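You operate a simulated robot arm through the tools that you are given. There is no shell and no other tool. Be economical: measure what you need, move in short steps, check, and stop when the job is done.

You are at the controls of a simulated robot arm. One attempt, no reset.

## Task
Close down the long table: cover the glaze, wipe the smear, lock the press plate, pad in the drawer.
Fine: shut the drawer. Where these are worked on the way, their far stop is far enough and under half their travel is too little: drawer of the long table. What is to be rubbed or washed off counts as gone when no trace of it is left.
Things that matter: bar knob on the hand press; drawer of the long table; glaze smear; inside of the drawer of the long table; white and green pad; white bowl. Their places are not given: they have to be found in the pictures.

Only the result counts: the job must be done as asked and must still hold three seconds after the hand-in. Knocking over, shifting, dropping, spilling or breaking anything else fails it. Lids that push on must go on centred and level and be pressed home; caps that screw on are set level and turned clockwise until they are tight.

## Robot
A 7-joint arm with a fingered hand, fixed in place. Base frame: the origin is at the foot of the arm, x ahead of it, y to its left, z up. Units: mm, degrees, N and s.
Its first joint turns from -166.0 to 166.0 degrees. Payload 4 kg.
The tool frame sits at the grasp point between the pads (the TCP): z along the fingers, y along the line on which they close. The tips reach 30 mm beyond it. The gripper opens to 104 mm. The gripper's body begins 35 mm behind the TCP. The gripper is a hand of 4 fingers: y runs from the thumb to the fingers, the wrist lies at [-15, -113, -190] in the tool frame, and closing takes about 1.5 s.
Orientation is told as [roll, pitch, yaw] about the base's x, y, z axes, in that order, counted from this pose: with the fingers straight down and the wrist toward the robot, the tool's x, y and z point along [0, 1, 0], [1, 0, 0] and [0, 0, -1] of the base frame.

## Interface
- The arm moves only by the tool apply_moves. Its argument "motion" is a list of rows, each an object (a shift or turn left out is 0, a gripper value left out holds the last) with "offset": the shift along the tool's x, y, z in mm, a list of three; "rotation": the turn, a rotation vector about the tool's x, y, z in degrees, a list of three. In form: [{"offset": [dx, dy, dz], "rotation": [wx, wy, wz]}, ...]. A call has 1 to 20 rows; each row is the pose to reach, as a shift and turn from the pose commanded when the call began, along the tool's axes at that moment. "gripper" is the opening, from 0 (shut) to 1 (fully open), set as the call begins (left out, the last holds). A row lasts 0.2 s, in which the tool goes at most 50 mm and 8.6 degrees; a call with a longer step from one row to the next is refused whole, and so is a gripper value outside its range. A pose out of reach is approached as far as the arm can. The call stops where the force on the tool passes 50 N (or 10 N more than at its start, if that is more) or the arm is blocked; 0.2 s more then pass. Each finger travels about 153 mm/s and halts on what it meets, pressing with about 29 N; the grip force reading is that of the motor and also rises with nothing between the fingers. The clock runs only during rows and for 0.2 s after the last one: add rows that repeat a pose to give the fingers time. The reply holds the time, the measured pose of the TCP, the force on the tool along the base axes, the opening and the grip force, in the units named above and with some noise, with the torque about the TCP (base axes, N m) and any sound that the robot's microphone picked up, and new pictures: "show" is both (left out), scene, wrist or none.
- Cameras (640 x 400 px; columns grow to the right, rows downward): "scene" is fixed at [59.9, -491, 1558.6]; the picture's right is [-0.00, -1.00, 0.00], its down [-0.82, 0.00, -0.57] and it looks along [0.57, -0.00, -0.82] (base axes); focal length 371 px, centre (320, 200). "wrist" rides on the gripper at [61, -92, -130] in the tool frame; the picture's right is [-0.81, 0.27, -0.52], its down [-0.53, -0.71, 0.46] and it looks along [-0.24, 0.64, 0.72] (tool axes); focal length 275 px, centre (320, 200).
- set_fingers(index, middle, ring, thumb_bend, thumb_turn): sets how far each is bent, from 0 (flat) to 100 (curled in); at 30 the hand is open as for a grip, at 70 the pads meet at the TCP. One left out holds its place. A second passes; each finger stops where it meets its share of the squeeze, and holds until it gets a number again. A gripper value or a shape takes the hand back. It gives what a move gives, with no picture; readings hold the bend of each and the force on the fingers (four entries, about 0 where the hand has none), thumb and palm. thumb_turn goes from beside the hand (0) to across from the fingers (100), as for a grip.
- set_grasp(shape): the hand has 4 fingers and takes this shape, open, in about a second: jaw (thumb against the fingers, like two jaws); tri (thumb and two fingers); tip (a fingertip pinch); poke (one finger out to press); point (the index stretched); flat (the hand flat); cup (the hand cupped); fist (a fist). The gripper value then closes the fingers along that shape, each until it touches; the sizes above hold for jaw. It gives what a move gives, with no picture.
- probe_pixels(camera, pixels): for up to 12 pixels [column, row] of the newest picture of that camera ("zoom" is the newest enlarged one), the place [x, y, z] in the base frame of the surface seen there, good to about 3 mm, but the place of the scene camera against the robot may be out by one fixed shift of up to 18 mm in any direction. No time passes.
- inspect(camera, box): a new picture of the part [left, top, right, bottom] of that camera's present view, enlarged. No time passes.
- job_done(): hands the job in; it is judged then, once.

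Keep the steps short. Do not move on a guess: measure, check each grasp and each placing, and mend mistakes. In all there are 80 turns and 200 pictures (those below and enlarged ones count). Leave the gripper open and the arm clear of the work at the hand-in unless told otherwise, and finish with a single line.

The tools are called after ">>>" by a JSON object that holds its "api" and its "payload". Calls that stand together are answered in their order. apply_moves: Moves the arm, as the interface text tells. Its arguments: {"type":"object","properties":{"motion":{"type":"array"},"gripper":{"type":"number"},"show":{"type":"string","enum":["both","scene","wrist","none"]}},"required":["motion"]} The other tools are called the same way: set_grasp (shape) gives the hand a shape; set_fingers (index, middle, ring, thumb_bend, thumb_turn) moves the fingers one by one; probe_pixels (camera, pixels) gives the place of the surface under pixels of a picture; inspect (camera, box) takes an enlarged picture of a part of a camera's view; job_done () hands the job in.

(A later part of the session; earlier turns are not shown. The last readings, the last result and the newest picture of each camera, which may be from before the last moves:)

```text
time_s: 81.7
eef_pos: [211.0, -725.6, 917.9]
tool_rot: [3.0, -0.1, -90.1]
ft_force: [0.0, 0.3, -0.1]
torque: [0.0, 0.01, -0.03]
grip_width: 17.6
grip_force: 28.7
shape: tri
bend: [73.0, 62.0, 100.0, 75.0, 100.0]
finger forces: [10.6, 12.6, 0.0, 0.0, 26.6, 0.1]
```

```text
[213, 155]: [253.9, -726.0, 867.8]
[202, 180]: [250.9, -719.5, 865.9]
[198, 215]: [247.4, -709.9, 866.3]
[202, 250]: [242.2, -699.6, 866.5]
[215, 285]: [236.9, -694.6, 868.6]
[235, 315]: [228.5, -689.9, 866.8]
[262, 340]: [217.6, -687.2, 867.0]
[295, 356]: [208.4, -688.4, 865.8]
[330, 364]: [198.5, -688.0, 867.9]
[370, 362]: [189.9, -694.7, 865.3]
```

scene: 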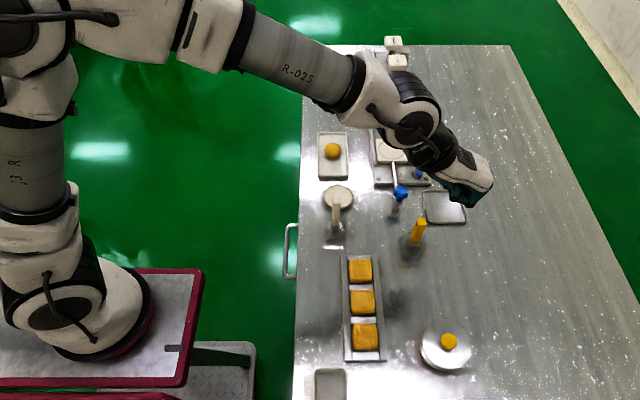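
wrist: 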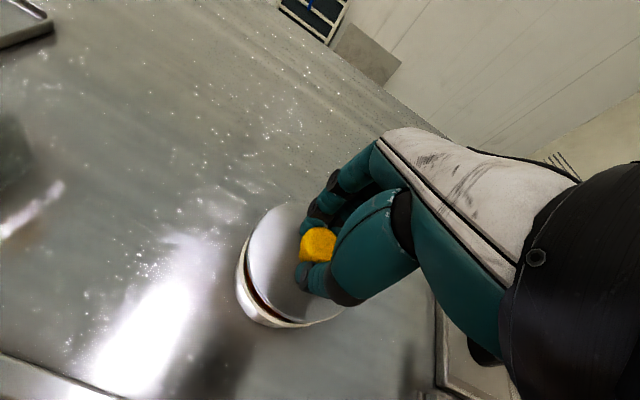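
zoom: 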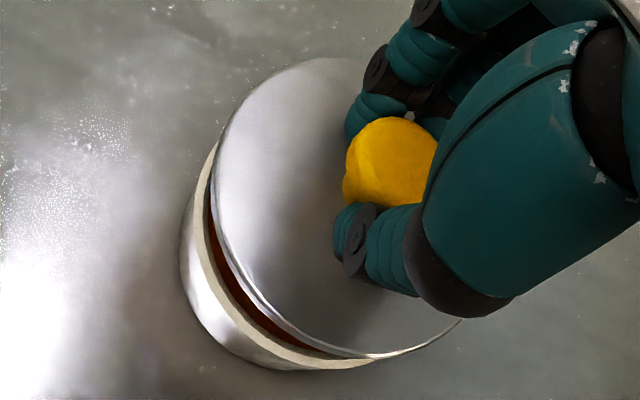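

The centres differ by only about 1 mm in y, but the lid is tilted about 2.5° (+y side low). I'll rotate to level it (which also shifts it +1.3 mm in y) and re-measure.

>>> {"api": "apply_moves", "payload": {"motion": [{"offset": [-0.2, 0.1, 0], "rotation": [1.2, 0.5, 0]}, {"offset": [-0.5, 0.2, 0], "rotation": [2.5, 1, 0]}, {"offset": [-0.5, 0.2, 0], "rotation": [2.5, 1, 0]}], "show": "wrist"}}

>>> {"api": "inspect", "payload": {"camera": "wrist", "box": [220, 180, 360, 340]}}

>>> {"api": "probe_pixels", "payload": {"camera": "zoom", "pixels": [[216, 190], [220, 230], [240, 275], [270, 315], [310, 342], [360, 355], [410, 346], [445, 327], [222, 140], [245, 100], [280, 72], [330, 60]]}}

>>> {"api": "probe_pixels", "payload": {"camera": "zoom", "pixels": [[213, 155], [202, 180], [198, 215], [202, 250], [215, 285], [235, 315], [262, 340], [295, 356], [330, 364], [370, 362]]}}

```text
time_s: 82.5
eef_pos: [211.1, -725.0, 917.7]
tool_rot: [3.9, 2.4, -89.9]
ft_force: [-0.1, -0.4, -0.1]
torque: [-0.03, 0.05, -0.02]
grip_width: 17.8
grip_force: 28.7
shape: tri
bend: [73.0, 62.0, 100.0, 75.0, 100.0]
finger forces: [10.5, 12.7, 0.0, 0.0, 27.0, 0.0]
```

wrist: 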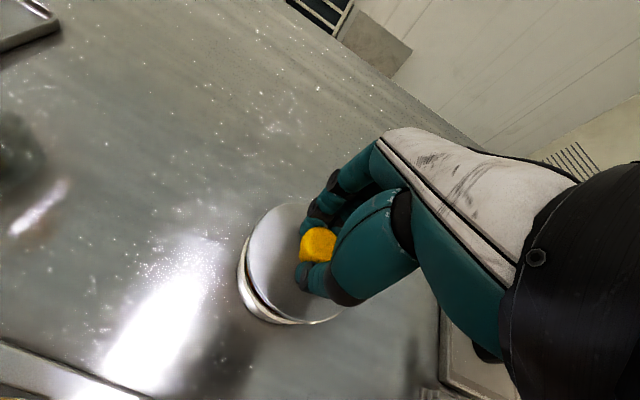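

```text
2.50 times, centred on (290, 260) of wrist
```

zoom: 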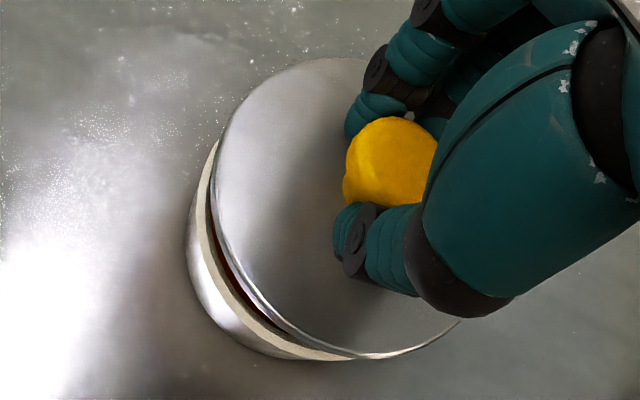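

```text
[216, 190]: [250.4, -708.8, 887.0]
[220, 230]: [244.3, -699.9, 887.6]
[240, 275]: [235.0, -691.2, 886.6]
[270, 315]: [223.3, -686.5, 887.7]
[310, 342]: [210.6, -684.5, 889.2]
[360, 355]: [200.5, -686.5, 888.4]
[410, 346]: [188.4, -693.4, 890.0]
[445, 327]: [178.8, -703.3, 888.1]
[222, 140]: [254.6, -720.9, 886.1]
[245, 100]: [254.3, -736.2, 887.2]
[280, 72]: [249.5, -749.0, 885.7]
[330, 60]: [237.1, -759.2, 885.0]
```

```text
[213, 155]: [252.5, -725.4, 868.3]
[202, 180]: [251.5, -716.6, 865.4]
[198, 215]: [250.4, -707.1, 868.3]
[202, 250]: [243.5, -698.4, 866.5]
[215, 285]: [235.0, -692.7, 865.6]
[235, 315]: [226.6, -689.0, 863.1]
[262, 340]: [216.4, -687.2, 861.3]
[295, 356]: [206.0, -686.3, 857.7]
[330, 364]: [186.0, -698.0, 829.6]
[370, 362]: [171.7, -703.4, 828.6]
```

Slightly over-corrected: the +y side is now about 1–2 mm high. I'll trim it by -0.8°/+1.2° and lower 13 mm to first contact. The centres agree within 1 mm.

>>> {"api": "apply_moves", "payload": {"motion": [{"offset": [0, 0, 0], "rotation": [-0.8, 1.2, 0]}, {"offset": [-0.4, 0.25, 6], "rotation": [-0.8, 1.2, 0]}, {"offset": [-0.68, 0.42, 10], "rotation": [-0.8, 1.2, 0]}, {"offset": [-0.8, 0.5, 12], "rotation": [-0.8, 1.2, 0]}, {"offset": [-0.88, 0.55, 13], "rotation": [-0.8, 1.2, 0]}], "show": "wrist"}}

>>> {"api": "inspect", "payload": {"camera": "wrist", "box": [220, 180, 360, 340]}}

>>> {"api": "probe_pixels", "payload": {"camera": "zoom", "pixels": [[216, 190], [220, 230], [240, 275], [270, 315], [310, 342], [360, 355], [410, 346], [445, 327], [222, 140], [245, 100], [280, 72], [330, 60]]}}

```text
time_s: 83.7
eef_pos: [211.6, -727.8, 903.8]
tool_rot: [5.1, 1.6, -90.1]
ft_force: [-0.6, 0.8, 0.3]
torque: [0.01, 0.0, 0.01]
grip_width: 18.1
grip_force: 28.6
shape: tri
bend: [73.0, 62.0, 100.0, 75.0, 100.0]
finger forces: [10.4, 12.9, 0.0, 0.0, 28.1, 0.0]
```

wrist: 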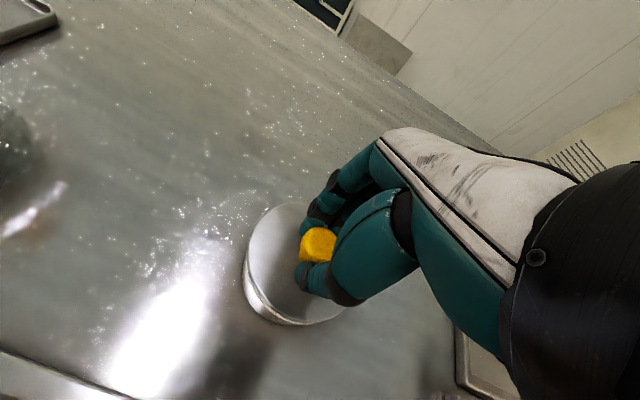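

```text
2.50 times, centred on (290, 260) of wrist
```

zoom: 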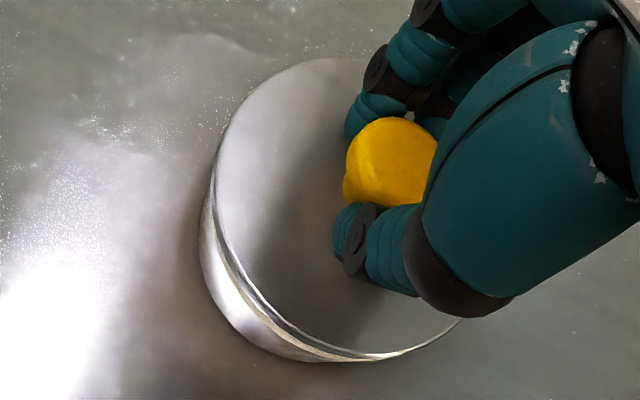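

```text
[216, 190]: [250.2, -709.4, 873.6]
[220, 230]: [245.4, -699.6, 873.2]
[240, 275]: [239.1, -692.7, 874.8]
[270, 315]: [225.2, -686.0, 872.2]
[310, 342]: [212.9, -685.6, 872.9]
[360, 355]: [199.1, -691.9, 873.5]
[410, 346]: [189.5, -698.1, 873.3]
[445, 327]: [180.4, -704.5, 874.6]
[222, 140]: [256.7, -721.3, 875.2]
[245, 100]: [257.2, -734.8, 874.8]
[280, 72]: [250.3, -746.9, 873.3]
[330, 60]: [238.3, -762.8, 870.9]
```

The lid is level at z≈873.5 and there's still no contact force. I'll go down in 1 mm steps until it seats.

>>> {"api": "apply_moves", "payload": {"motion": [{"offset": [-0.09, 0.03, 1]}, {"offset": [-0.18, 0.06, 2]}, {"offset": [-0.27, 0.08, 3]}, {"offset": [-0.36, 0.11, 4]}, {"offset": [-0.45, 0.14, 5]}], "show": "wrist"}}

>>> {"api": "inspect", "payload": {"camera": "wrist", "box": [220, 180, 360, 340]}}

>>> {"api": "probe_pixels", "payload": {"camera": "zoom", "pixels": [[218, 190], [222, 230], [242, 275], [272, 313], [312, 340], [360, 352], [410, 343], [445, 323], [224, 140], [247, 100], [282, 74], [330, 63]]}}

```text
time_s: 84.9
eef_pos: [211.9, -728.4, 901.0]
tool_rot: [5.0, 1.7, -89.9]
ft_force: [1.4, -0.1, 7.9]
torque: [-0.26, -0.03, 0.04]
grip_width: 18.2
grip_force: 28.8
shape: tri
bend: [74.0, 62.0, 100.0, 75.0, 100.0]
finger forces: [20.8, 18.0, 0.1, 0.1, 29.5, 0.0]
```

wrist: 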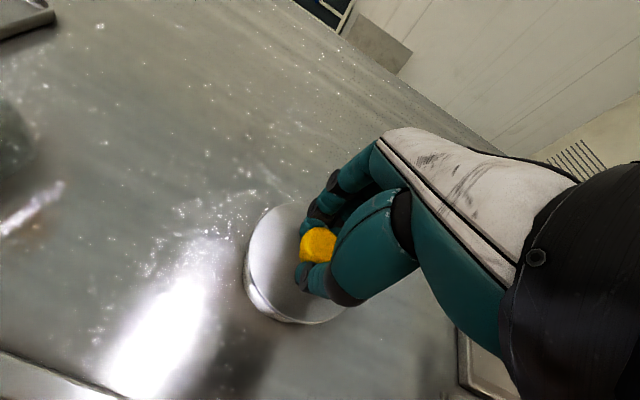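

```text
2.50 times, centred on (290, 260) of wrist
```

zoom: 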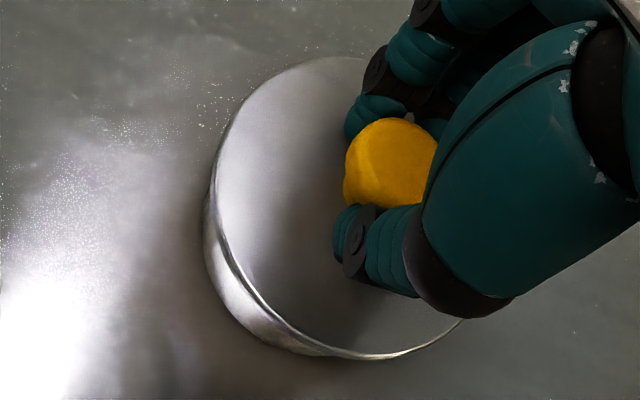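

```text
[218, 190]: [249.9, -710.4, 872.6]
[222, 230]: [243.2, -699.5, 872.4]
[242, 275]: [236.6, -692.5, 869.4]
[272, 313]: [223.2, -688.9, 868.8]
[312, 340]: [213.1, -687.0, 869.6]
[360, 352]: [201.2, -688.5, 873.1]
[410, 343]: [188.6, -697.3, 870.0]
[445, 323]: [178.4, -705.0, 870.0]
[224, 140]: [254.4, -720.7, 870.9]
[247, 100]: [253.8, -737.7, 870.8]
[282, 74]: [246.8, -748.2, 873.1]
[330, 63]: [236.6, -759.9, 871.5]
```

The lid sits at about 871 and level, with 8 N contact and no rim gap visible. One gentle press of 2 mm more, then I'll release.

>>> {"api": "apply_moves", "payload": {"motion": [{"offset": [-0.09, 0.03, 1]}, {"offset": [-0.18, 0.06, 2]}, {"offset": [-0.18, 0.06, 2]}], "show": "none"}}

>>> {"api": "apply_moves", "payload": {"motion": [{"offset": [0.1, 0, -1.5]}, {"offset": [0.1, 0, -1.5]}, {"offset": [0.1, 0, -1.5]}, {"offset": [0.1, 0, -1.5]}], "gripper": 1, "show": "none"}}

>>> {"api": "apply_moves", "payload": {"motion": [{"offset": [1, 0, -15]}, {"offset": [4, 0, -45]}, {"offset": [6, -1, -80], "rotation": [-0.8, -2.5, 0]}, {"offset": [8, -2, -110], "rotation": [-1.6, -5, 0]}], "show": "wrist"}}

>>> {"api": "inspect", "payload": {"camera": "wrist", "box": [180, 220, 320, 360]}}

```text
time_s: 85.7
eef_pos: [210.9, -727.1, 900.0]
tool_rot: [4.9, 1.4, -90.0]
ft_force: [3.5, -0.4, 35.5]
torque: [-0.11, -0.13, 0.08]
grip_width: 18.7
grip_force: 28.8
shape: tri
bend: [74.0, 62.0, 100.0, 75.0, 100.0]
finger forces: [29.0, 18.8, 0.0, 0.1, 45.2, 0.0]
```

```text
time_s: 86.2
eef_pos: [210.7, -725.3, 900.7]
tool_rot: [5.1, 1.4, -90.0]
ft_force: [-0.3, 0.2, 0.1]
torque: [-0.03, -0.02, 0.03]
grip_width: 103.7
grip_force: 0.0
shape: tri
bend: [30.0, 30.0, 99.0, 30.0, 98.0]
finger forces: [0.0, 0.0, 0.0, 0.1, 0.0, 0.0]
heard: snap
stopped in row 2: the force on the tool passed its limit (the readings are from after the stop); the commanded pose is now the measured one
```

```text
time_s: 87.2
eef_pos: [209.9, -729.3, 1012.0]
tool_rot: [0.0, -0.1, -90.0]
ft_force: [-0.2, 0.1, 0.1]
torque: [0.02, -0.04, -0.03]
grip_width: 103.6
grip_force: 0.1
shape: tri
bend: [30.0, 30.0, 99.0, 30.0, 98.0]
finger forces: [0.1, 0.0, 0.0, 0.1, 0.1, 0.0]
```

wrist: 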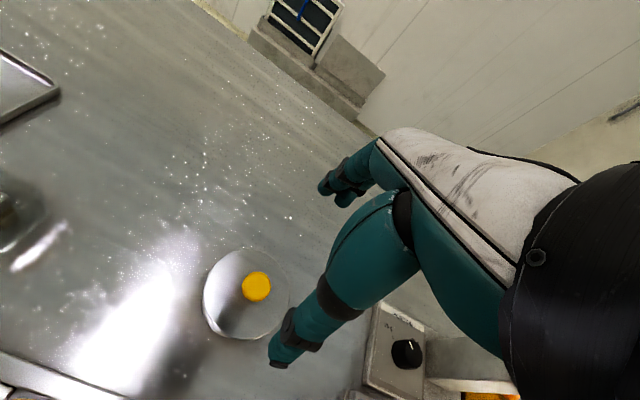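

```text
2.86 times, centred on (250, 290) of wrist
```

zoom: 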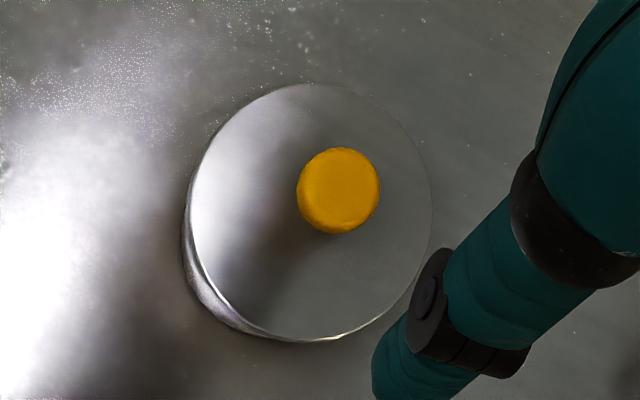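

I heard a "snap", so the lid seated. I'll verify it's level.

>>> {"api": "probe_pixels", "payload": {"camera": "zoom", "pixels": [[340, 185], [200, 200], [230, 120], [300, 90], [380, 105], [420, 170], [420, 240], [380, 300], [310, 335], [240, 300], [260, 200], [300, 280]]}}

>>> {"api": "apply_moves", "payload": {"motion": [{"offset": [40, 0, -30]}, {"offset": [80, 5, -60]}, {"offset": [120, 10, -80]}, {"offset": [160, 15, -80]}, {"offset": [200, 20, -80]}]}}

>>> {"api": "inspect", "payload": {"camera": "scene", "box": [400, 310, 480, 390]}}

```text
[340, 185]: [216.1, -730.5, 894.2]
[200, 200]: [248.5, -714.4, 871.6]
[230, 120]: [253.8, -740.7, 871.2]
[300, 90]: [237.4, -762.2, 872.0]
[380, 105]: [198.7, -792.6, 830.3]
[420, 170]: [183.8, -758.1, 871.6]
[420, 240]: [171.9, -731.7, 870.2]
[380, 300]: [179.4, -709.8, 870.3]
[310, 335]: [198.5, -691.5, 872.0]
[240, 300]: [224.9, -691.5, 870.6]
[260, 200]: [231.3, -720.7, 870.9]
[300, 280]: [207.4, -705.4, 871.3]
```

```text
refused: row 2 steps farther than a row can; nothing moved
```

```text
5.00 times, centred on (440, 350) of scene
```

zoom: 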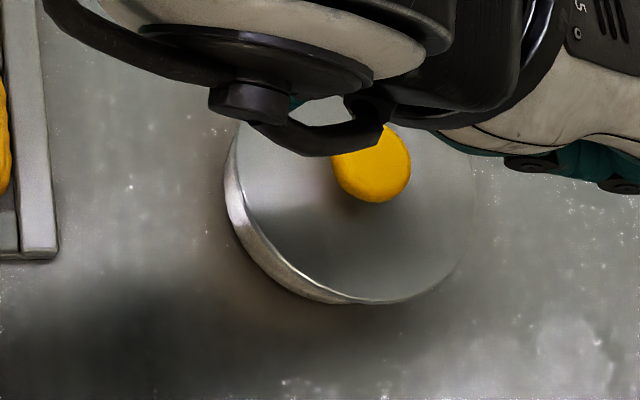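

The lid is level (all 870–872) and snapped home. Next I'll move over to the bar knob near (615,-742), staying high.

>>> {"api": "apply_moves", "payload": {"motion": [{"offset": [30, 1, -30]}, {"offset": [65, 3, -60]}, {"offset": [110, 4, -75]}, {"offset": [155, 5, -75]}, {"offset": [200, 6, -75]}, {"offset": [245, 7, -75]}, {"offset": [290, 9, -75]}, {"offset": [335, 11, -75]}, {"offset": [375, 13, -75]}, {"offset": [405, 13, -60]}]}}

>>> {"api": "inspect", "payload": {"camera": "wrist", "box": [160, 200, 320, 360]}}

>>> {"api": "inspect", "payload": {"camera": "scene", "box": [400, 310, 480, 390]}}

```text
time_s: 89.4
eef_pos: [618.2, -741.6, 1070.4]
tool_rot: [0.0, -0.2, -90.2]
ft_force: [-1.1, 0.3, 0.6]
torque: [0.03, -0.02, 0.0]
grip_width: 103.7
grip_force: 0.1
shape: tri
bend: [30.0, 30.0, 99.0, 30.0, 98.0]
finger forces: [0.1, 0.0, 0.0, 0.1, 0.1, 0.0]
```

scene: 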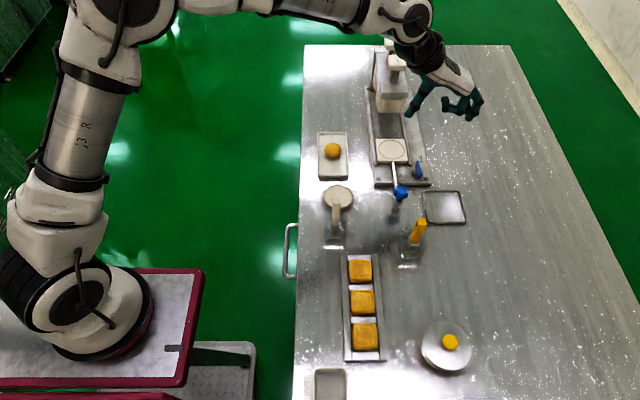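
wrist: 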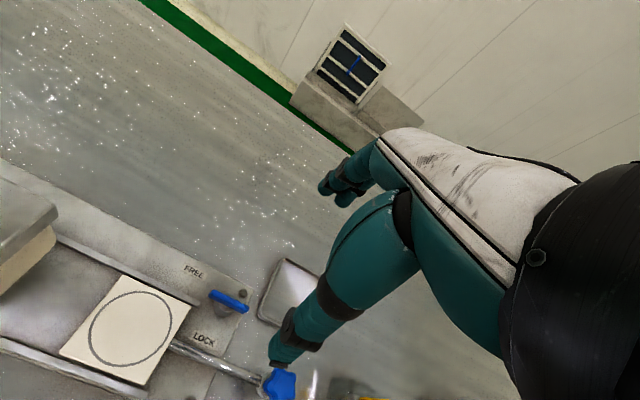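

```text
2.50 times, centred on (240, 280) of wrist
```

zoom: 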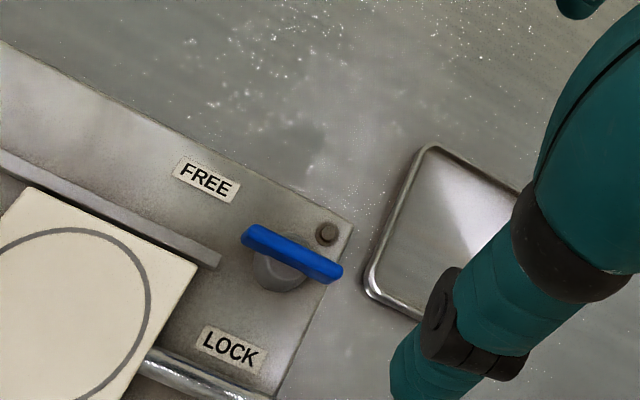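

```text
5.00 times, centred on (440, 350) of scene
```

zoom: 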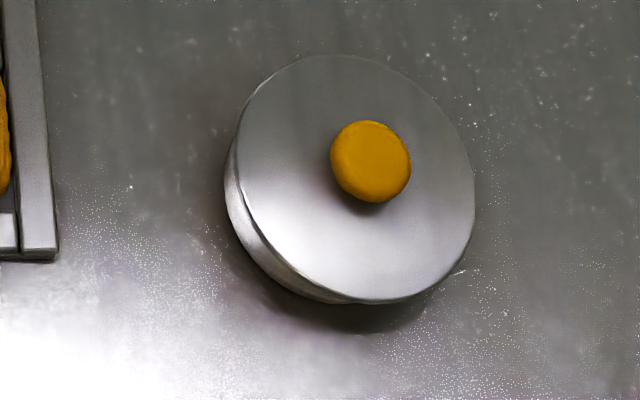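

The lid looks right. I'll measure the bar knob from the wrist zoom.

>>> {"api": "inspect", "payload": {"camera": "wrist", "box": [190, 250, 290, 350]}}

>>> {"api": "probe_pixels", "payload": {"camera": "wrist", "pixels": [[211, 292], [229, 300], [246, 306], [220, 296], [238, 303], [226, 310], [218, 308], [236, 312], [200, 300], [215, 282], [206, 298], [190, 291]]}}

```text
4.00 times, centred on (240, 300) of wrist
```

zoom: 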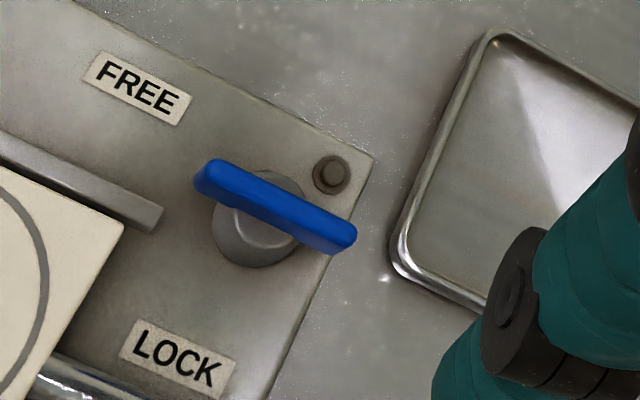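

```text
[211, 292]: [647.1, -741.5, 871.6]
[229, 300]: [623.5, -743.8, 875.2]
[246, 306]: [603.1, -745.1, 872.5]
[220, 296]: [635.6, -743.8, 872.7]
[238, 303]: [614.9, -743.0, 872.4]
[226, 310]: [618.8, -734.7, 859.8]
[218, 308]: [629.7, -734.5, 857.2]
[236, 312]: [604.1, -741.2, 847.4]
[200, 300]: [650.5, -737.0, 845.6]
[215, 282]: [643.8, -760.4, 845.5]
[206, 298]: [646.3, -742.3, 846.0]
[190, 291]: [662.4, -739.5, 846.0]
```

The bar runs x≈600–650 at y≈-743, top z≈875, over a skirt top near 858. Axis at about (625,-743). I'll pre-close the hand partway so the thumb clears the rail, centre, and lower to z≈920 for a check.

>>> {"api": "apply_moves", "payload": {"motion": [{"offset": [4, 1, 40]}, {"offset": [6.8, 1.4, 80]}, {"offset": [6.8, 1.4, 115]}, {"offset": [6.8, 1.4, 150]}, {"offset": [6.8, 1.4, 150]}], "gripper": 0.4}}

>>> {"api": "inspect", "payload": {"camera": "wrist", "box": [220, 180, 360, 340]}}

>>> {"api": "inspect", "payload": {"camera": "scene", "box": [370, 120, 470, 220]}}

```text
time_s: 90.6
eef_pos: [623.7, -743.8, 921.4]
tool_rot: [0.0, -0.2, -90.2]
ft_force: [0.7, -0.1, 0.2]
torque: [-0.02, 0.01, 0.04]
grip_width: 42.1
grip_force: 0.1
shape: tri
bend: [74.0, 49.0, 99.0, 72.0, 100.0]
finger forces: [0.1, 0.0, 0.0, 0.0, 0.0, 0.0]
```

scene: 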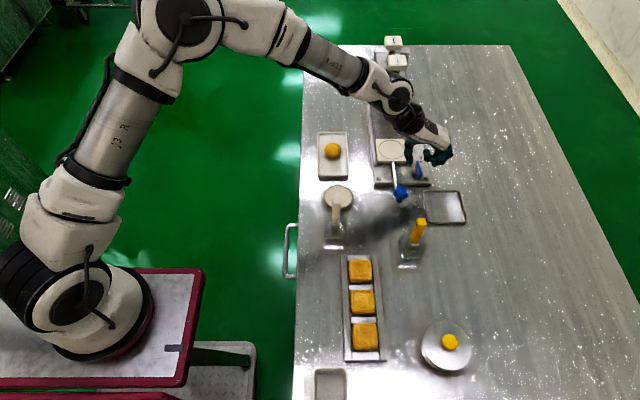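
wrist: 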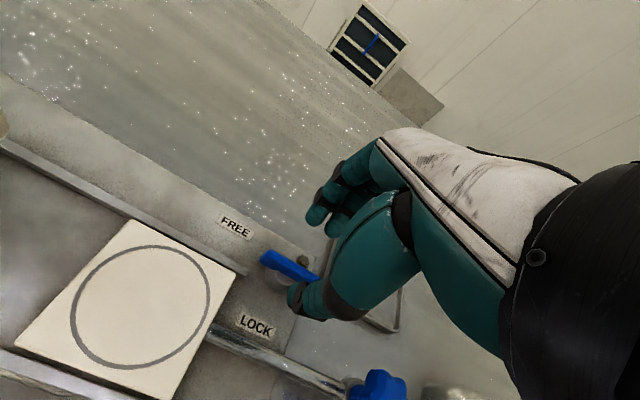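

```text
2.50 times, centred on (290, 260) of wrist
```

zoom: 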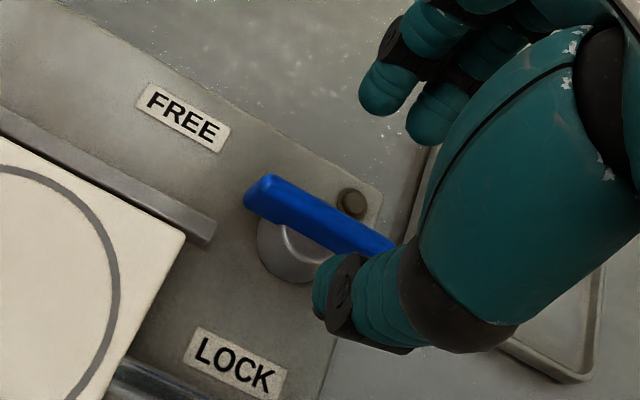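

```text
4.00 times, centred on (420, 170) of scene
```

zoom: 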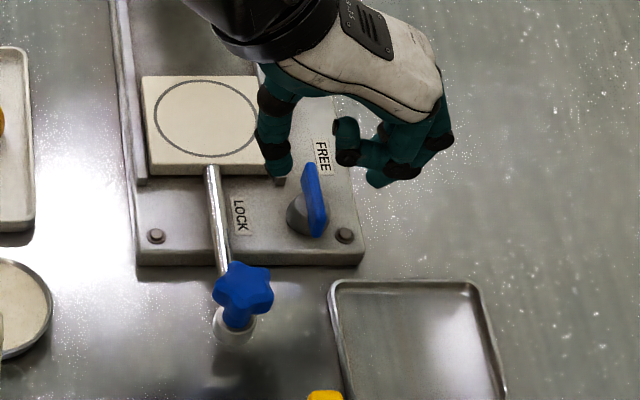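

I need to know exactly where the thumb tip and fingertips are relative to the bar, so I'll probe them.

>>> {"api": "probe_pixels", "payload": {"camera": "zoom", "pixels": [[280, 165], [270, 140], [345, 130], [345, 160], [375, 178], [400, 170], [290, 180]]}}

>>> {"api": "probe_pixels", "payload": {"camera": "wrist", "pixels": [[292, 294], [298, 305], [310, 290], [313, 215], [318, 205], [336, 228], [330, 215], [280, 262], [300, 273], [270, 258]]}}

```text
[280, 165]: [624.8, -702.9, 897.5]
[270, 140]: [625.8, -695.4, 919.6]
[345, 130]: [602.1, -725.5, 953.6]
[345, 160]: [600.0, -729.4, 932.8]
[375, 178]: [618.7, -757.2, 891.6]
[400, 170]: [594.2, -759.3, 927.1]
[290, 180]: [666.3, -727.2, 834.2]
```

```text
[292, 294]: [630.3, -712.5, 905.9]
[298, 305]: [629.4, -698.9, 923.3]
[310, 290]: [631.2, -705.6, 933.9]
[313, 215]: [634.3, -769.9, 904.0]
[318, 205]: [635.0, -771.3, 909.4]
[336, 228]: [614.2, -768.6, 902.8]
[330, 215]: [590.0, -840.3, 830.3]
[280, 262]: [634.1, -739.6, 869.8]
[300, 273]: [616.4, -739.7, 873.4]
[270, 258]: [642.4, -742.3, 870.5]
```

The thumb (y≈-715) and fingers (y≈-768) straddle the bar symmetrically, with the fingers at x≈614 and 634. I'll lower 32 mm and close on the bar.

>>> {"api": "apply_moves", "payload": {"motion": [{"offset": [0, 0, 15]}, {"offset": [0, 0, 26]}, {"offset": [0, 0, 32]}], "show": "none"}}

>>> {"api": "apply_moves", "payload": {"motion": [{"offset": [0, 0, 0]}, {"offset": [0, 0, 0]}, {"offset": [0, 0, 0]}, {"offset": [0, 0, 0]}, {"offset": [0, 0, 0]}, {"offset": [0, 0, 0]}], "gripper": 0}}

>>> {"api": "inspect", "payload": {"camera": "wrist", "box": [220, 180, 360, 340]}}

```text
time_s: 91.4
eef_pos: [621.7, -743.5, 889.3]
tool_rot: [-0.1, -0.2, -90.1]
ft_force: [0.1, -0.1, 0.9]
torque: [0.02, -0.01, 0.01]
grip_width: 42.1
grip_force: 0.1
shape: tri
bend: [74.0, 49.0, 99.0, 72.0, 100.0]
finger forces: [0.0, 0.1, 0.0, 0.1, 0.0, 0.0]
```

```text
time_s: 92.8
eef_pos: [621.5, -743.1, 891.1]
tool_rot: [0.1, -0.4, -90.1]
ft_force: [-1.4, -4.4, 11.0]
torque: [-0.18, -0.02, 0.01]
grip_width: 10.1
grip_force: 29.1
shape: tri
bend: [72.0, 66.0, 100.0, 75.0, 100.0]
finger forces: [17.9, 13.2, 0.0, 0.0, 25.9, 0.1]
```

scene: 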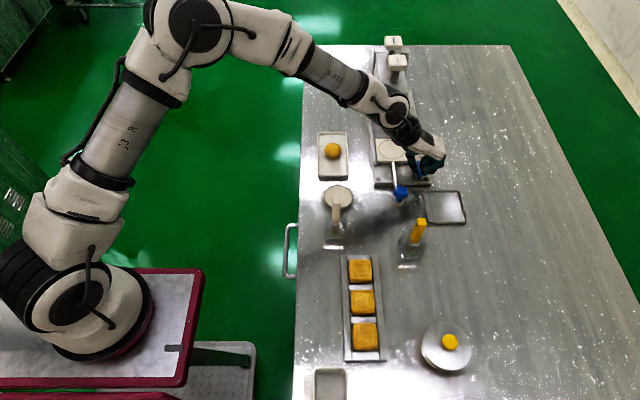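
wrist: 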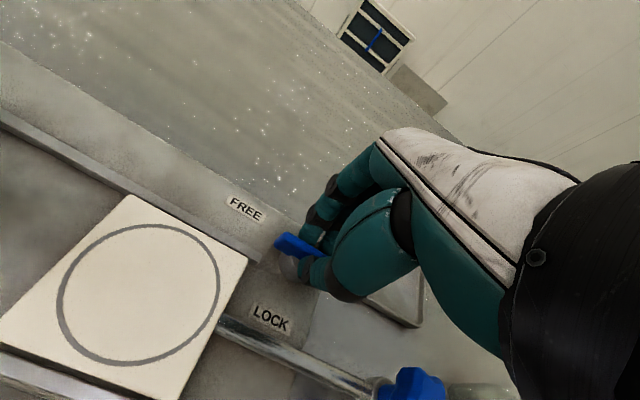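

```text
2.50 times, centred on (290, 260) of wrist
```

zoom: 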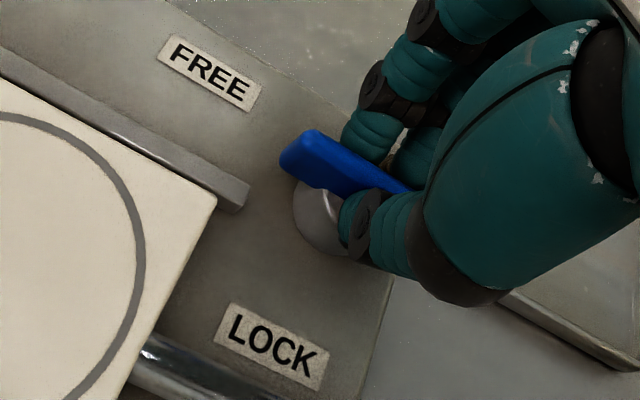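

Gripped (width 10). I'll lift 1 mm to relieve the skirt contact and turn 33° counter-clockwise (toward LOCK) as a first part, watching the torque.

>>> {"api": "apply_moves", "payload": {"motion": [{"offset": [0, 0, -1]}, {"offset": [0.03, 0.36, -1], "rotation": [0, 0, -8.2]}, {"offset": [0.1, 0.7, -1], "rotation": [0, 0, -16.4]}, {"offset": [0.2, 1.04, -1], "rotation": [0, 0, -24.6]}, {"offset": [0.4, 1.36, -1], "rotation": [0, 0, -33]}]}}

>>> {"api": "inspect", "payload": {"camera": "wrist", "box": [220, 180, 360, 340]}}

>>> {"api": "inspect", "payload": {"camera": "scene", "box": [380, 130, 460, 210]}}

```text
time_s: 94.0
eef_pos: [619.9, -744.9, 891.1]
tool_rot: [-0.2, -0.1, -57.0]
ft_force: [-10.9, -3.5, 9.7]
torque: [0.08, 0.27, -0.19]
grip_width: 8.8
grip_force: 29.2
shape: tri
bend: [72.0, 72.0, 100.0, 75.0, 99.0]
finger forces: [24.0, 8.3, 0.0, 0.0, 27.5, 0.0]
```

scene: 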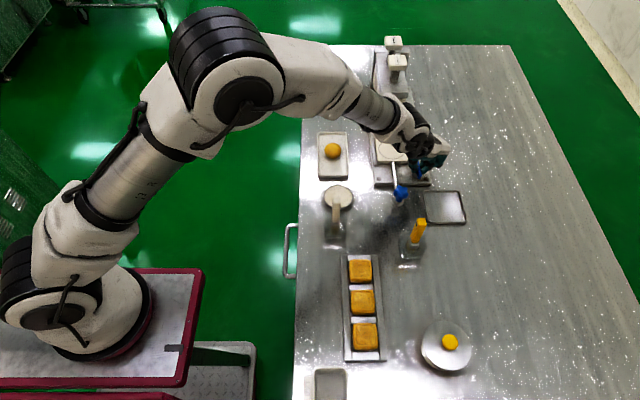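
wrist: 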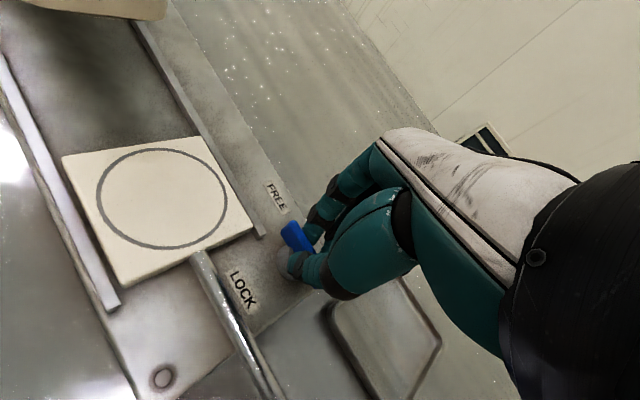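

```text
2.50 times, centred on (290, 260) of wrist
```

zoom: 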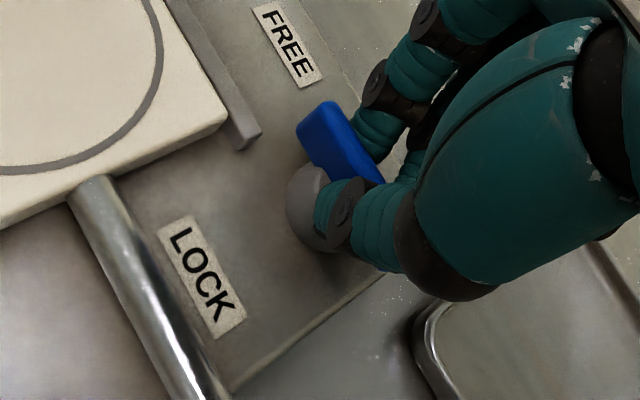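

```text
5.00 times, centred on (420, 170) of scene
```

zoom: 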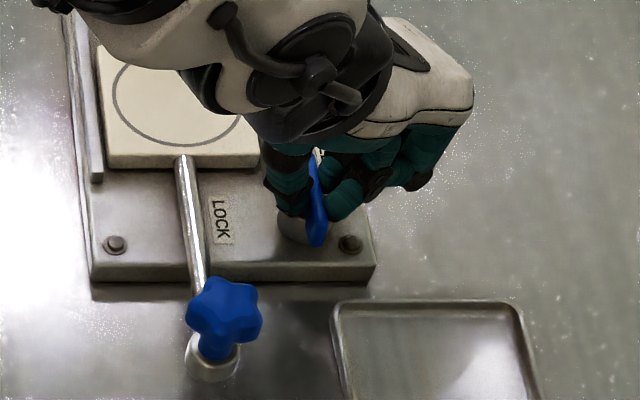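

The bar did not turn; the hand slipped around it. I'll release and instead push the bar's -x end with a single finger along an arc, which gives more leverage. Opening and rising first.

>>> {"api": "apply_moves", "payload": {"motion": [{"offset": [0, 0, 0]}, {"offset": [0, 0, 0]}, {"offset": [0, 0, 0]}], "gripper": 0.45, "show": "none"}}

>>> {"api": "apply_moves", "payload": {"motion": [{"offset": [0, 0, -20]}, {"offset": [0, -30, -60]}, {"offset": [0, -62, -80], "rotation": [0, 0, -7]}], "show": "none"}}

>>> {"api": "set_grasp", "payload": {"shape": "point"}}

>>> {"api": "set_fingers", "payload": {"index": 38}}

>>> {"api": "apply_moves", "payload": {"motion": [{"offset": [0, 0, 0]}]}}

>>> {"api": "inspect", "payload": {"camera": "scene", "box": [380, 120, 460, 210]}}

```text
time_s: 94.8
eef_pos: [622.8, -743.8, 890.4]
tool_rot: [-0.1, -0.1, -57.0]
ft_force: [0.1, 0.1, 0.6]
torque: [0.01, -0.01, -0.02]
grip_width: 46.5
grip_force: 0.1
shape: tri
bend: [74.0, 47.0, 99.0, 71.0, 100.0]
finger forces: [0.0, 0.1, 0.1, 0.1, 0.1, 0.0]
```

```text
time_s: 95.6
eef_pos: [586.7, -691.3, 970.4]
tool_rot: [-0.2, -0.1, -50.0]
ft_force: [0.5, -0.6, -0.4]
torque: [-0.05, -0.01, 0.03]
grip_width: 46.6
grip_force: 0.0
shape: tri
bend: [74.0, 47.0, 99.0, 71.0, 100.0]
finger forces: [0.1, 0.0, 0.1, 0.1, 0.0, 0.0]
```

```text
time_s: 96.5
eef_pos: [586.6, -694.3, 970.5]
tool_rot: [0.0, -0.1, -50.1]
ft_force: [0.5, -0.3, -0.2]
torque: [0.0, 0.0, -0.04]
grip_width: 96.1
grip_force: 0.0
shape: point
bend: [20.0, 100.0, 100.0, 98.0, 88.0]
finger forces: [0.0, 0.0, 0.1, 0.0, 0.0, 0.0]
```

```text
time_s: 97.5
eef_pos: [587.7, -693.3, 971.2]
tool_rot: [-0.2, -0.2, -50.1]
ft_force: [0.2, -0.2, -0.4]
torque: [-0.01, 0.02, -0.01]
grip_width: 23.7
grip_force: 0.0
shape: fingers
bend: [38.0, 100.0, 100.0, 98.0, 88.0]
finger forces: [0.1, 0.1, 0.1, 0.0, 0.1, 0.0]
```

```text
time_s: 97.9
eef_pos: [585.0, -693.6, 969.5]
tool_rot: [-0.1, -0.1, -50.0]
ft_force: [0.1, 1.1, -0.4]
torque: [0.04, 0.02, -0.02]
grip_width: 23.8
grip_force: 0.0
shape: fingers
bend: [38.0, 100.0, 100.0, 98.0, 88.0]
finger forces: [0.0, 0.0, 0.1, 0.0, 0.0, 0.0]
```

scene: 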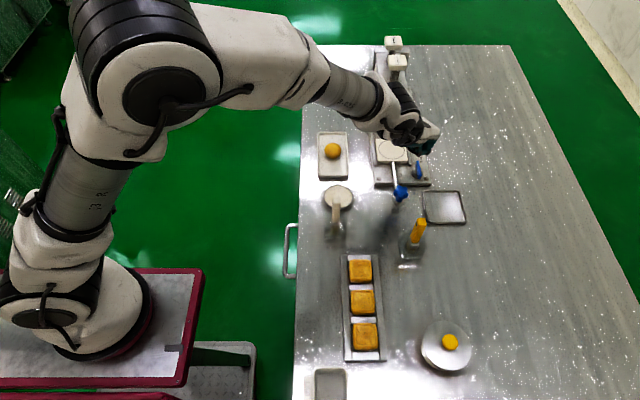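
wrist: 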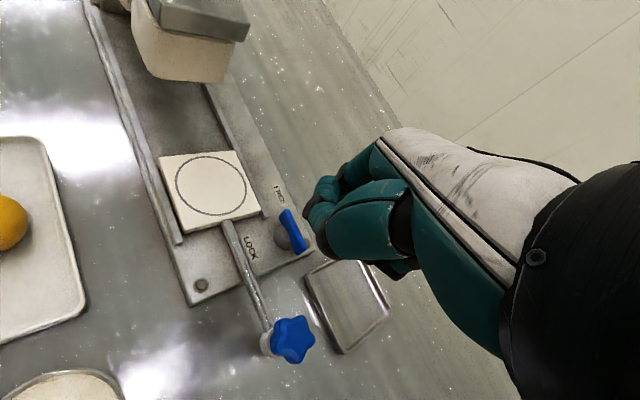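

```text
4.44 times, centred on (420, 165) of scene
```

zoom: 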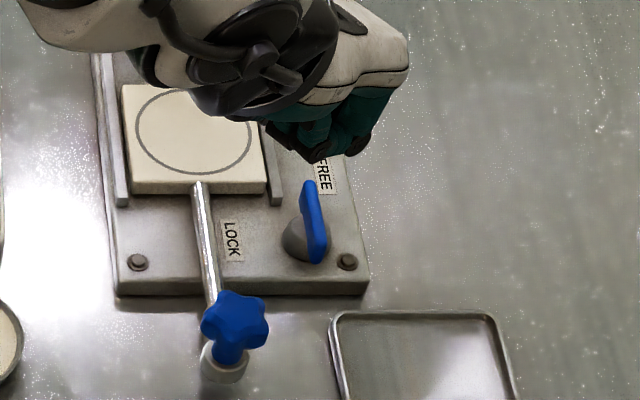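

The bar is visible and still at FREE. I'll probe the index tip near zoom (318,155).

>>> {"api": "inspect", "payload": {"camera": "scene", "box": [405, 135, 440, 180]}}

>>> {"api": "probe_pixels", "payload": {"camera": "scene", "pixels": [[419, 155], [420, 152], [418, 149], [424, 152], [415, 150], [428, 151], [431, 146], [421, 147]]}}

>>> {"api": "inspect", "payload": {"camera": "wrist", "box": [240, 150, 380, 290]}}

>>> {"api": "probe_pixels", "payload": {"camera": "wrist", "pixels": [[310, 215], [315, 200], [326, 183], [322, 235], [330, 195], [318, 225], [295, 235], [288, 215], [300, 248]]}}

```text
8.89 times, centred on (422, 158) of scene
```

zoom: 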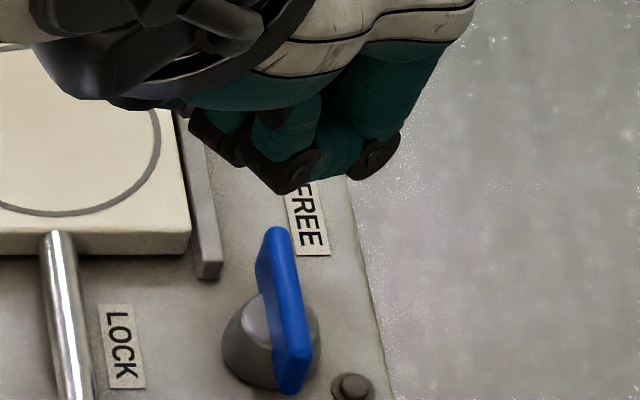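

```text
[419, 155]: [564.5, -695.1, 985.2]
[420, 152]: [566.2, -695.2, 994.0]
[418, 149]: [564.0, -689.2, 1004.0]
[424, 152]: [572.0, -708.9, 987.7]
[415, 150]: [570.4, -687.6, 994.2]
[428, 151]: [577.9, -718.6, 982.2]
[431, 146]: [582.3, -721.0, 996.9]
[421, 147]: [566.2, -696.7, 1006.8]
```

```text
2.86 times, centred on (310, 220) of wrist
```

zoom: 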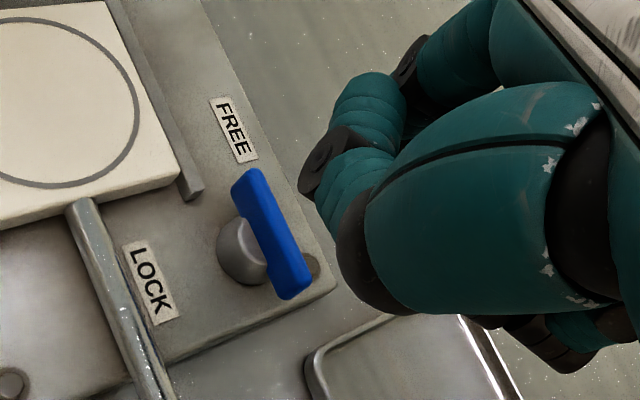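

```text
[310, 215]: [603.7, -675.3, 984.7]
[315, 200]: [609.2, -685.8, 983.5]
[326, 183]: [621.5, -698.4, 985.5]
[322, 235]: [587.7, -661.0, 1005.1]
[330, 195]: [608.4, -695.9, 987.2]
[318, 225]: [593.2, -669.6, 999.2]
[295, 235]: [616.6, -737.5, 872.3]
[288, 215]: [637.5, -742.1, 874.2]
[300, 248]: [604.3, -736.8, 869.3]
```

The index tip is hidden here, and this yaw brings the palm near the star knob. I'll use yaw -90 and hook the +x end of the bar from its far (-y) side, pulling toward +y, with the hand over free space. Moving to a high pre-position.

>>> {"api": "apply_moves", "payload": {"motion": [{"offset": [6, 7, 4], "rotation": [0, 0, 8]}, {"offset": [12, 14, 8], "rotation": [0, 0, 16]}, {"offset": [18, 22, 12], "rotation": [0, 0, 24]}, {"offset": [24, 29, 16], "rotation": [0, 0, 32]}, {"offset": [29.5, 36.5, 20], "rotation": [0, 0, 40]}, {"offset": [29.5, 36.5, 20], "rotation": [0, 0, 40]}]}}

>>> {"api": "inspect", "payload": {"camera": "scene", "box": [395, 120, 455, 190]}}

>>> {"api": "inspect", "payload": {"camera": "wrist", "box": [220, 150, 380, 310]}}

```text
time_s: 99.3
eef_pos: [635.1, -699.7, 951.2]
tool_rot: [0.0, -0.2, -90.1]
ft_force: [0.1, -0.1, -0.4]
torque: [0.02, -0.02, 0.0]
grip_width: 24.0
grip_force: 0.0
shape: fingers
bend: [38.0, 100.0, 100.0, 98.0, 88.0]
finger forces: [0.0, 0.1, 0.0, 0.1, 0.1, 0.0]
```

scene: 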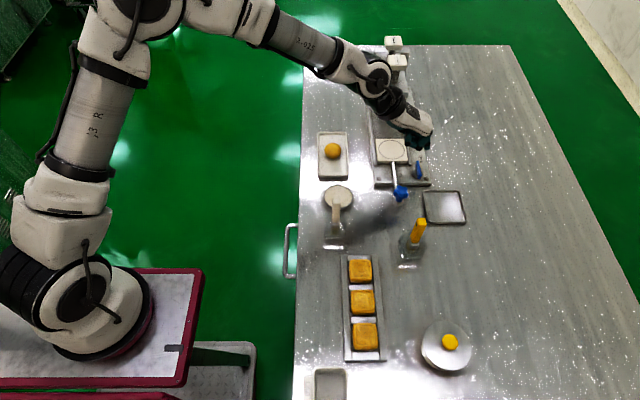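
wrist: 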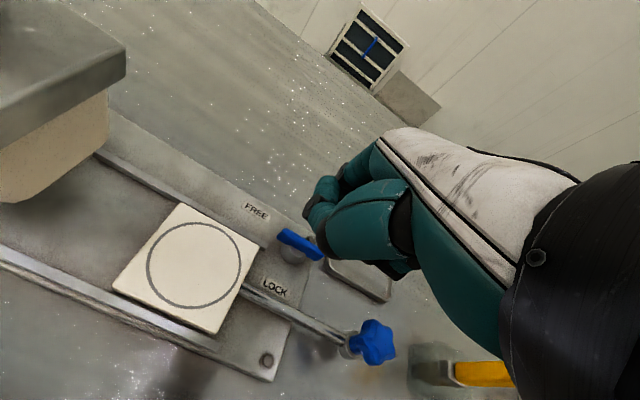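

```text
5.71 times, centred on (425, 155) of scene
```

zoom: 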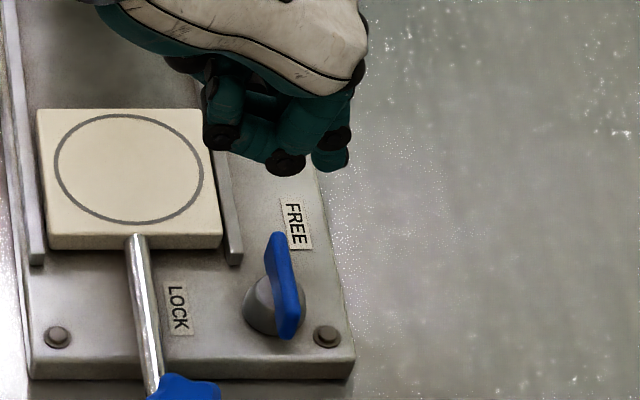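

```text
2.50 times, centred on (300, 230) of wrist
```

zoom: 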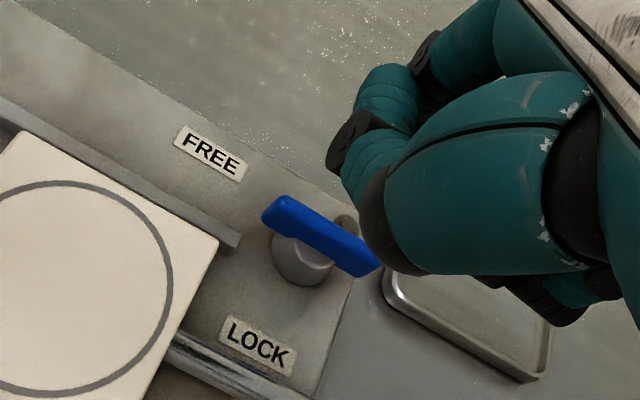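

>>> {"api": "probe_pixels", "payload": {"camera": "scene", "pixels": [[427, 149], [428, 148], [427, 150], [429, 147], [426, 149], [430, 146], [419, 150], [423, 147]]}}

>>> {"api": "probe_pixels", "payload": {"camera": "wrist", "pixels": [[286, 232], [294, 237], [303, 243], [316, 252], [290, 253], [300, 258], [268, 242], [255, 235], [262, 245]]}}

```text
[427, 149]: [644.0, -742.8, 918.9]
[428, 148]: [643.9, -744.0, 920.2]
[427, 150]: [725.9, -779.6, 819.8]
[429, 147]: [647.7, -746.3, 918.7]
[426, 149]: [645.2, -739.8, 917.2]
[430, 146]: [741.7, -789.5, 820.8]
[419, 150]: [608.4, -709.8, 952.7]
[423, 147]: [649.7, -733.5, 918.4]
```

```text
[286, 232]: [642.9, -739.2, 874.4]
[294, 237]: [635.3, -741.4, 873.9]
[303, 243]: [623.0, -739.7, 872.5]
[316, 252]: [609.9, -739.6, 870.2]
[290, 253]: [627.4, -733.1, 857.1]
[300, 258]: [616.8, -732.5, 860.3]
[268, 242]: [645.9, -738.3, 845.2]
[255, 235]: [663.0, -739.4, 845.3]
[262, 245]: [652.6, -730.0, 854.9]
```

The index tip sits at about TCP+(6,-55,-26). The bar axis is at about (626,-741.5), and the rail end top is at z 855. I'll place the fingertip behind the bar's +x end: move 11 mm -y, then down 59 mm.

>>> {"api": "apply_moves", "payload": {"motion": [{"offset": [1, 11.3, 0]}, {"offset": [1, 11.3, 25]}, {"offset": [1, 11.3, 45]}, {"offset": [1, 11.3, 59]}]}}

>>> {"api": "inspect", "payload": {"camera": "scene", "box": [395, 135, 455, 195]}}

>>> {"api": "inspect", "payload": {"camera": "wrist", "box": [220, 150, 380, 310]}}

```text
time_s: 100.3
eef_pos: [636.3, -712.2, 891.8]
tool_rot: [0.0, -0.2, -90.2]
ft_force: [-0.1, -0.3, 0.5]
torque: [-0.04, 0.0, -0.01]
grip_width: 23.6
grip_force: 0.1
shape: fingers
bend: [38.0, 100.0, 100.0, 98.0, 88.0]
finger forces: [0.0, 0.0, 0.1, 0.0, 0.0, 0.0]
```

scene: 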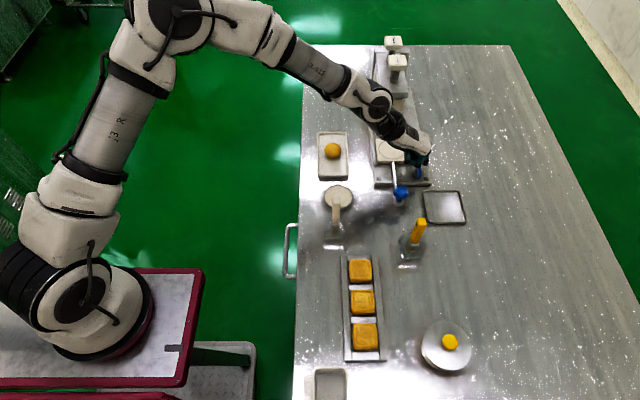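
wrist: 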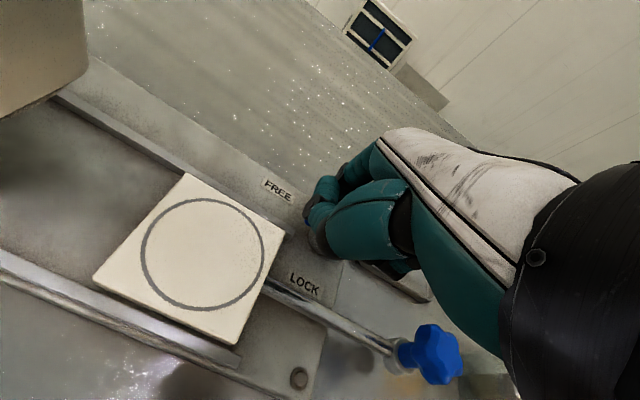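

```text
6.67 times, centred on (425, 165) of scene
```

zoom: 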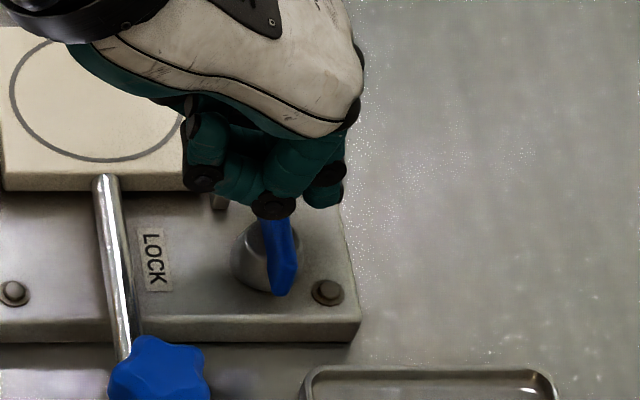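

```text
2.50 times, centred on (300, 230) of wrist
```

zoom: 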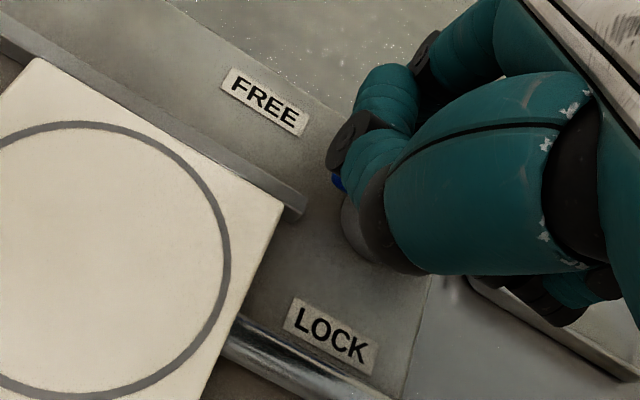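

The finger stands behind the bar with no contact. Now I'll pull along the arc to about 60°.

>>> {"api": "apply_moves", "payload": {"motion": [{"offset": [0, -6, 0]}, {"offset": [0, -11.5, 0]}, {"offset": [2.9, -16.1, 0]}, {"offset": [4.4, -21.2, 0]}, {"offset": [4.5, -26.6, 0]}, {"offset": [3.3, -31.9, 0]}]}}

>>> {"api": "inspect", "payload": {"camera": "scene", "box": [395, 135, 455, 195]}}

```text
time_s: 101.7
eef_pos: [638.0, -683.2, 891.1]
tool_rot: [-0.1, -0.3, -90.1]
ft_force: [-1.7, -18.0, -1.9]
torque: [-0.19, 0.02, -0.23]
grip_width: 32.0
grip_force: 7.7
shape: fingers
bend: [25.0, 100.0, 100.0, 98.0, 88.0]
finger forces: [15.0, 0.0, 0.0, 0.0, 0.1, 0.0]
```

scene: 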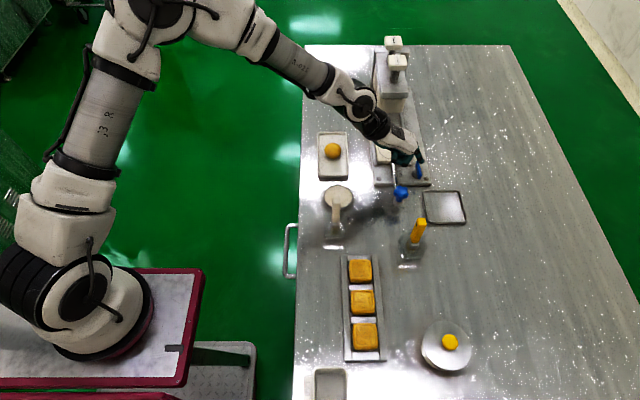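
wrist: 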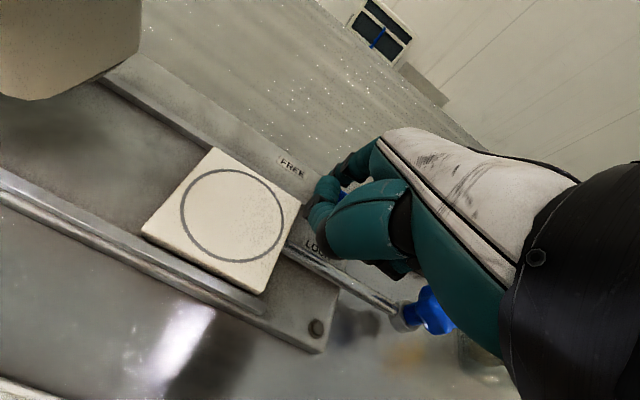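

```text
6.67 times, centred on (425, 165) of scene
```

zoom: 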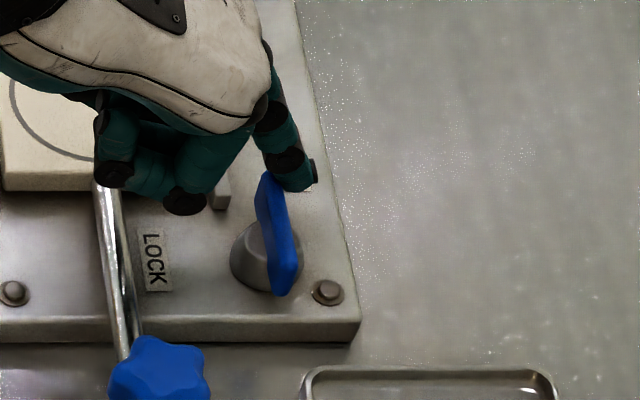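

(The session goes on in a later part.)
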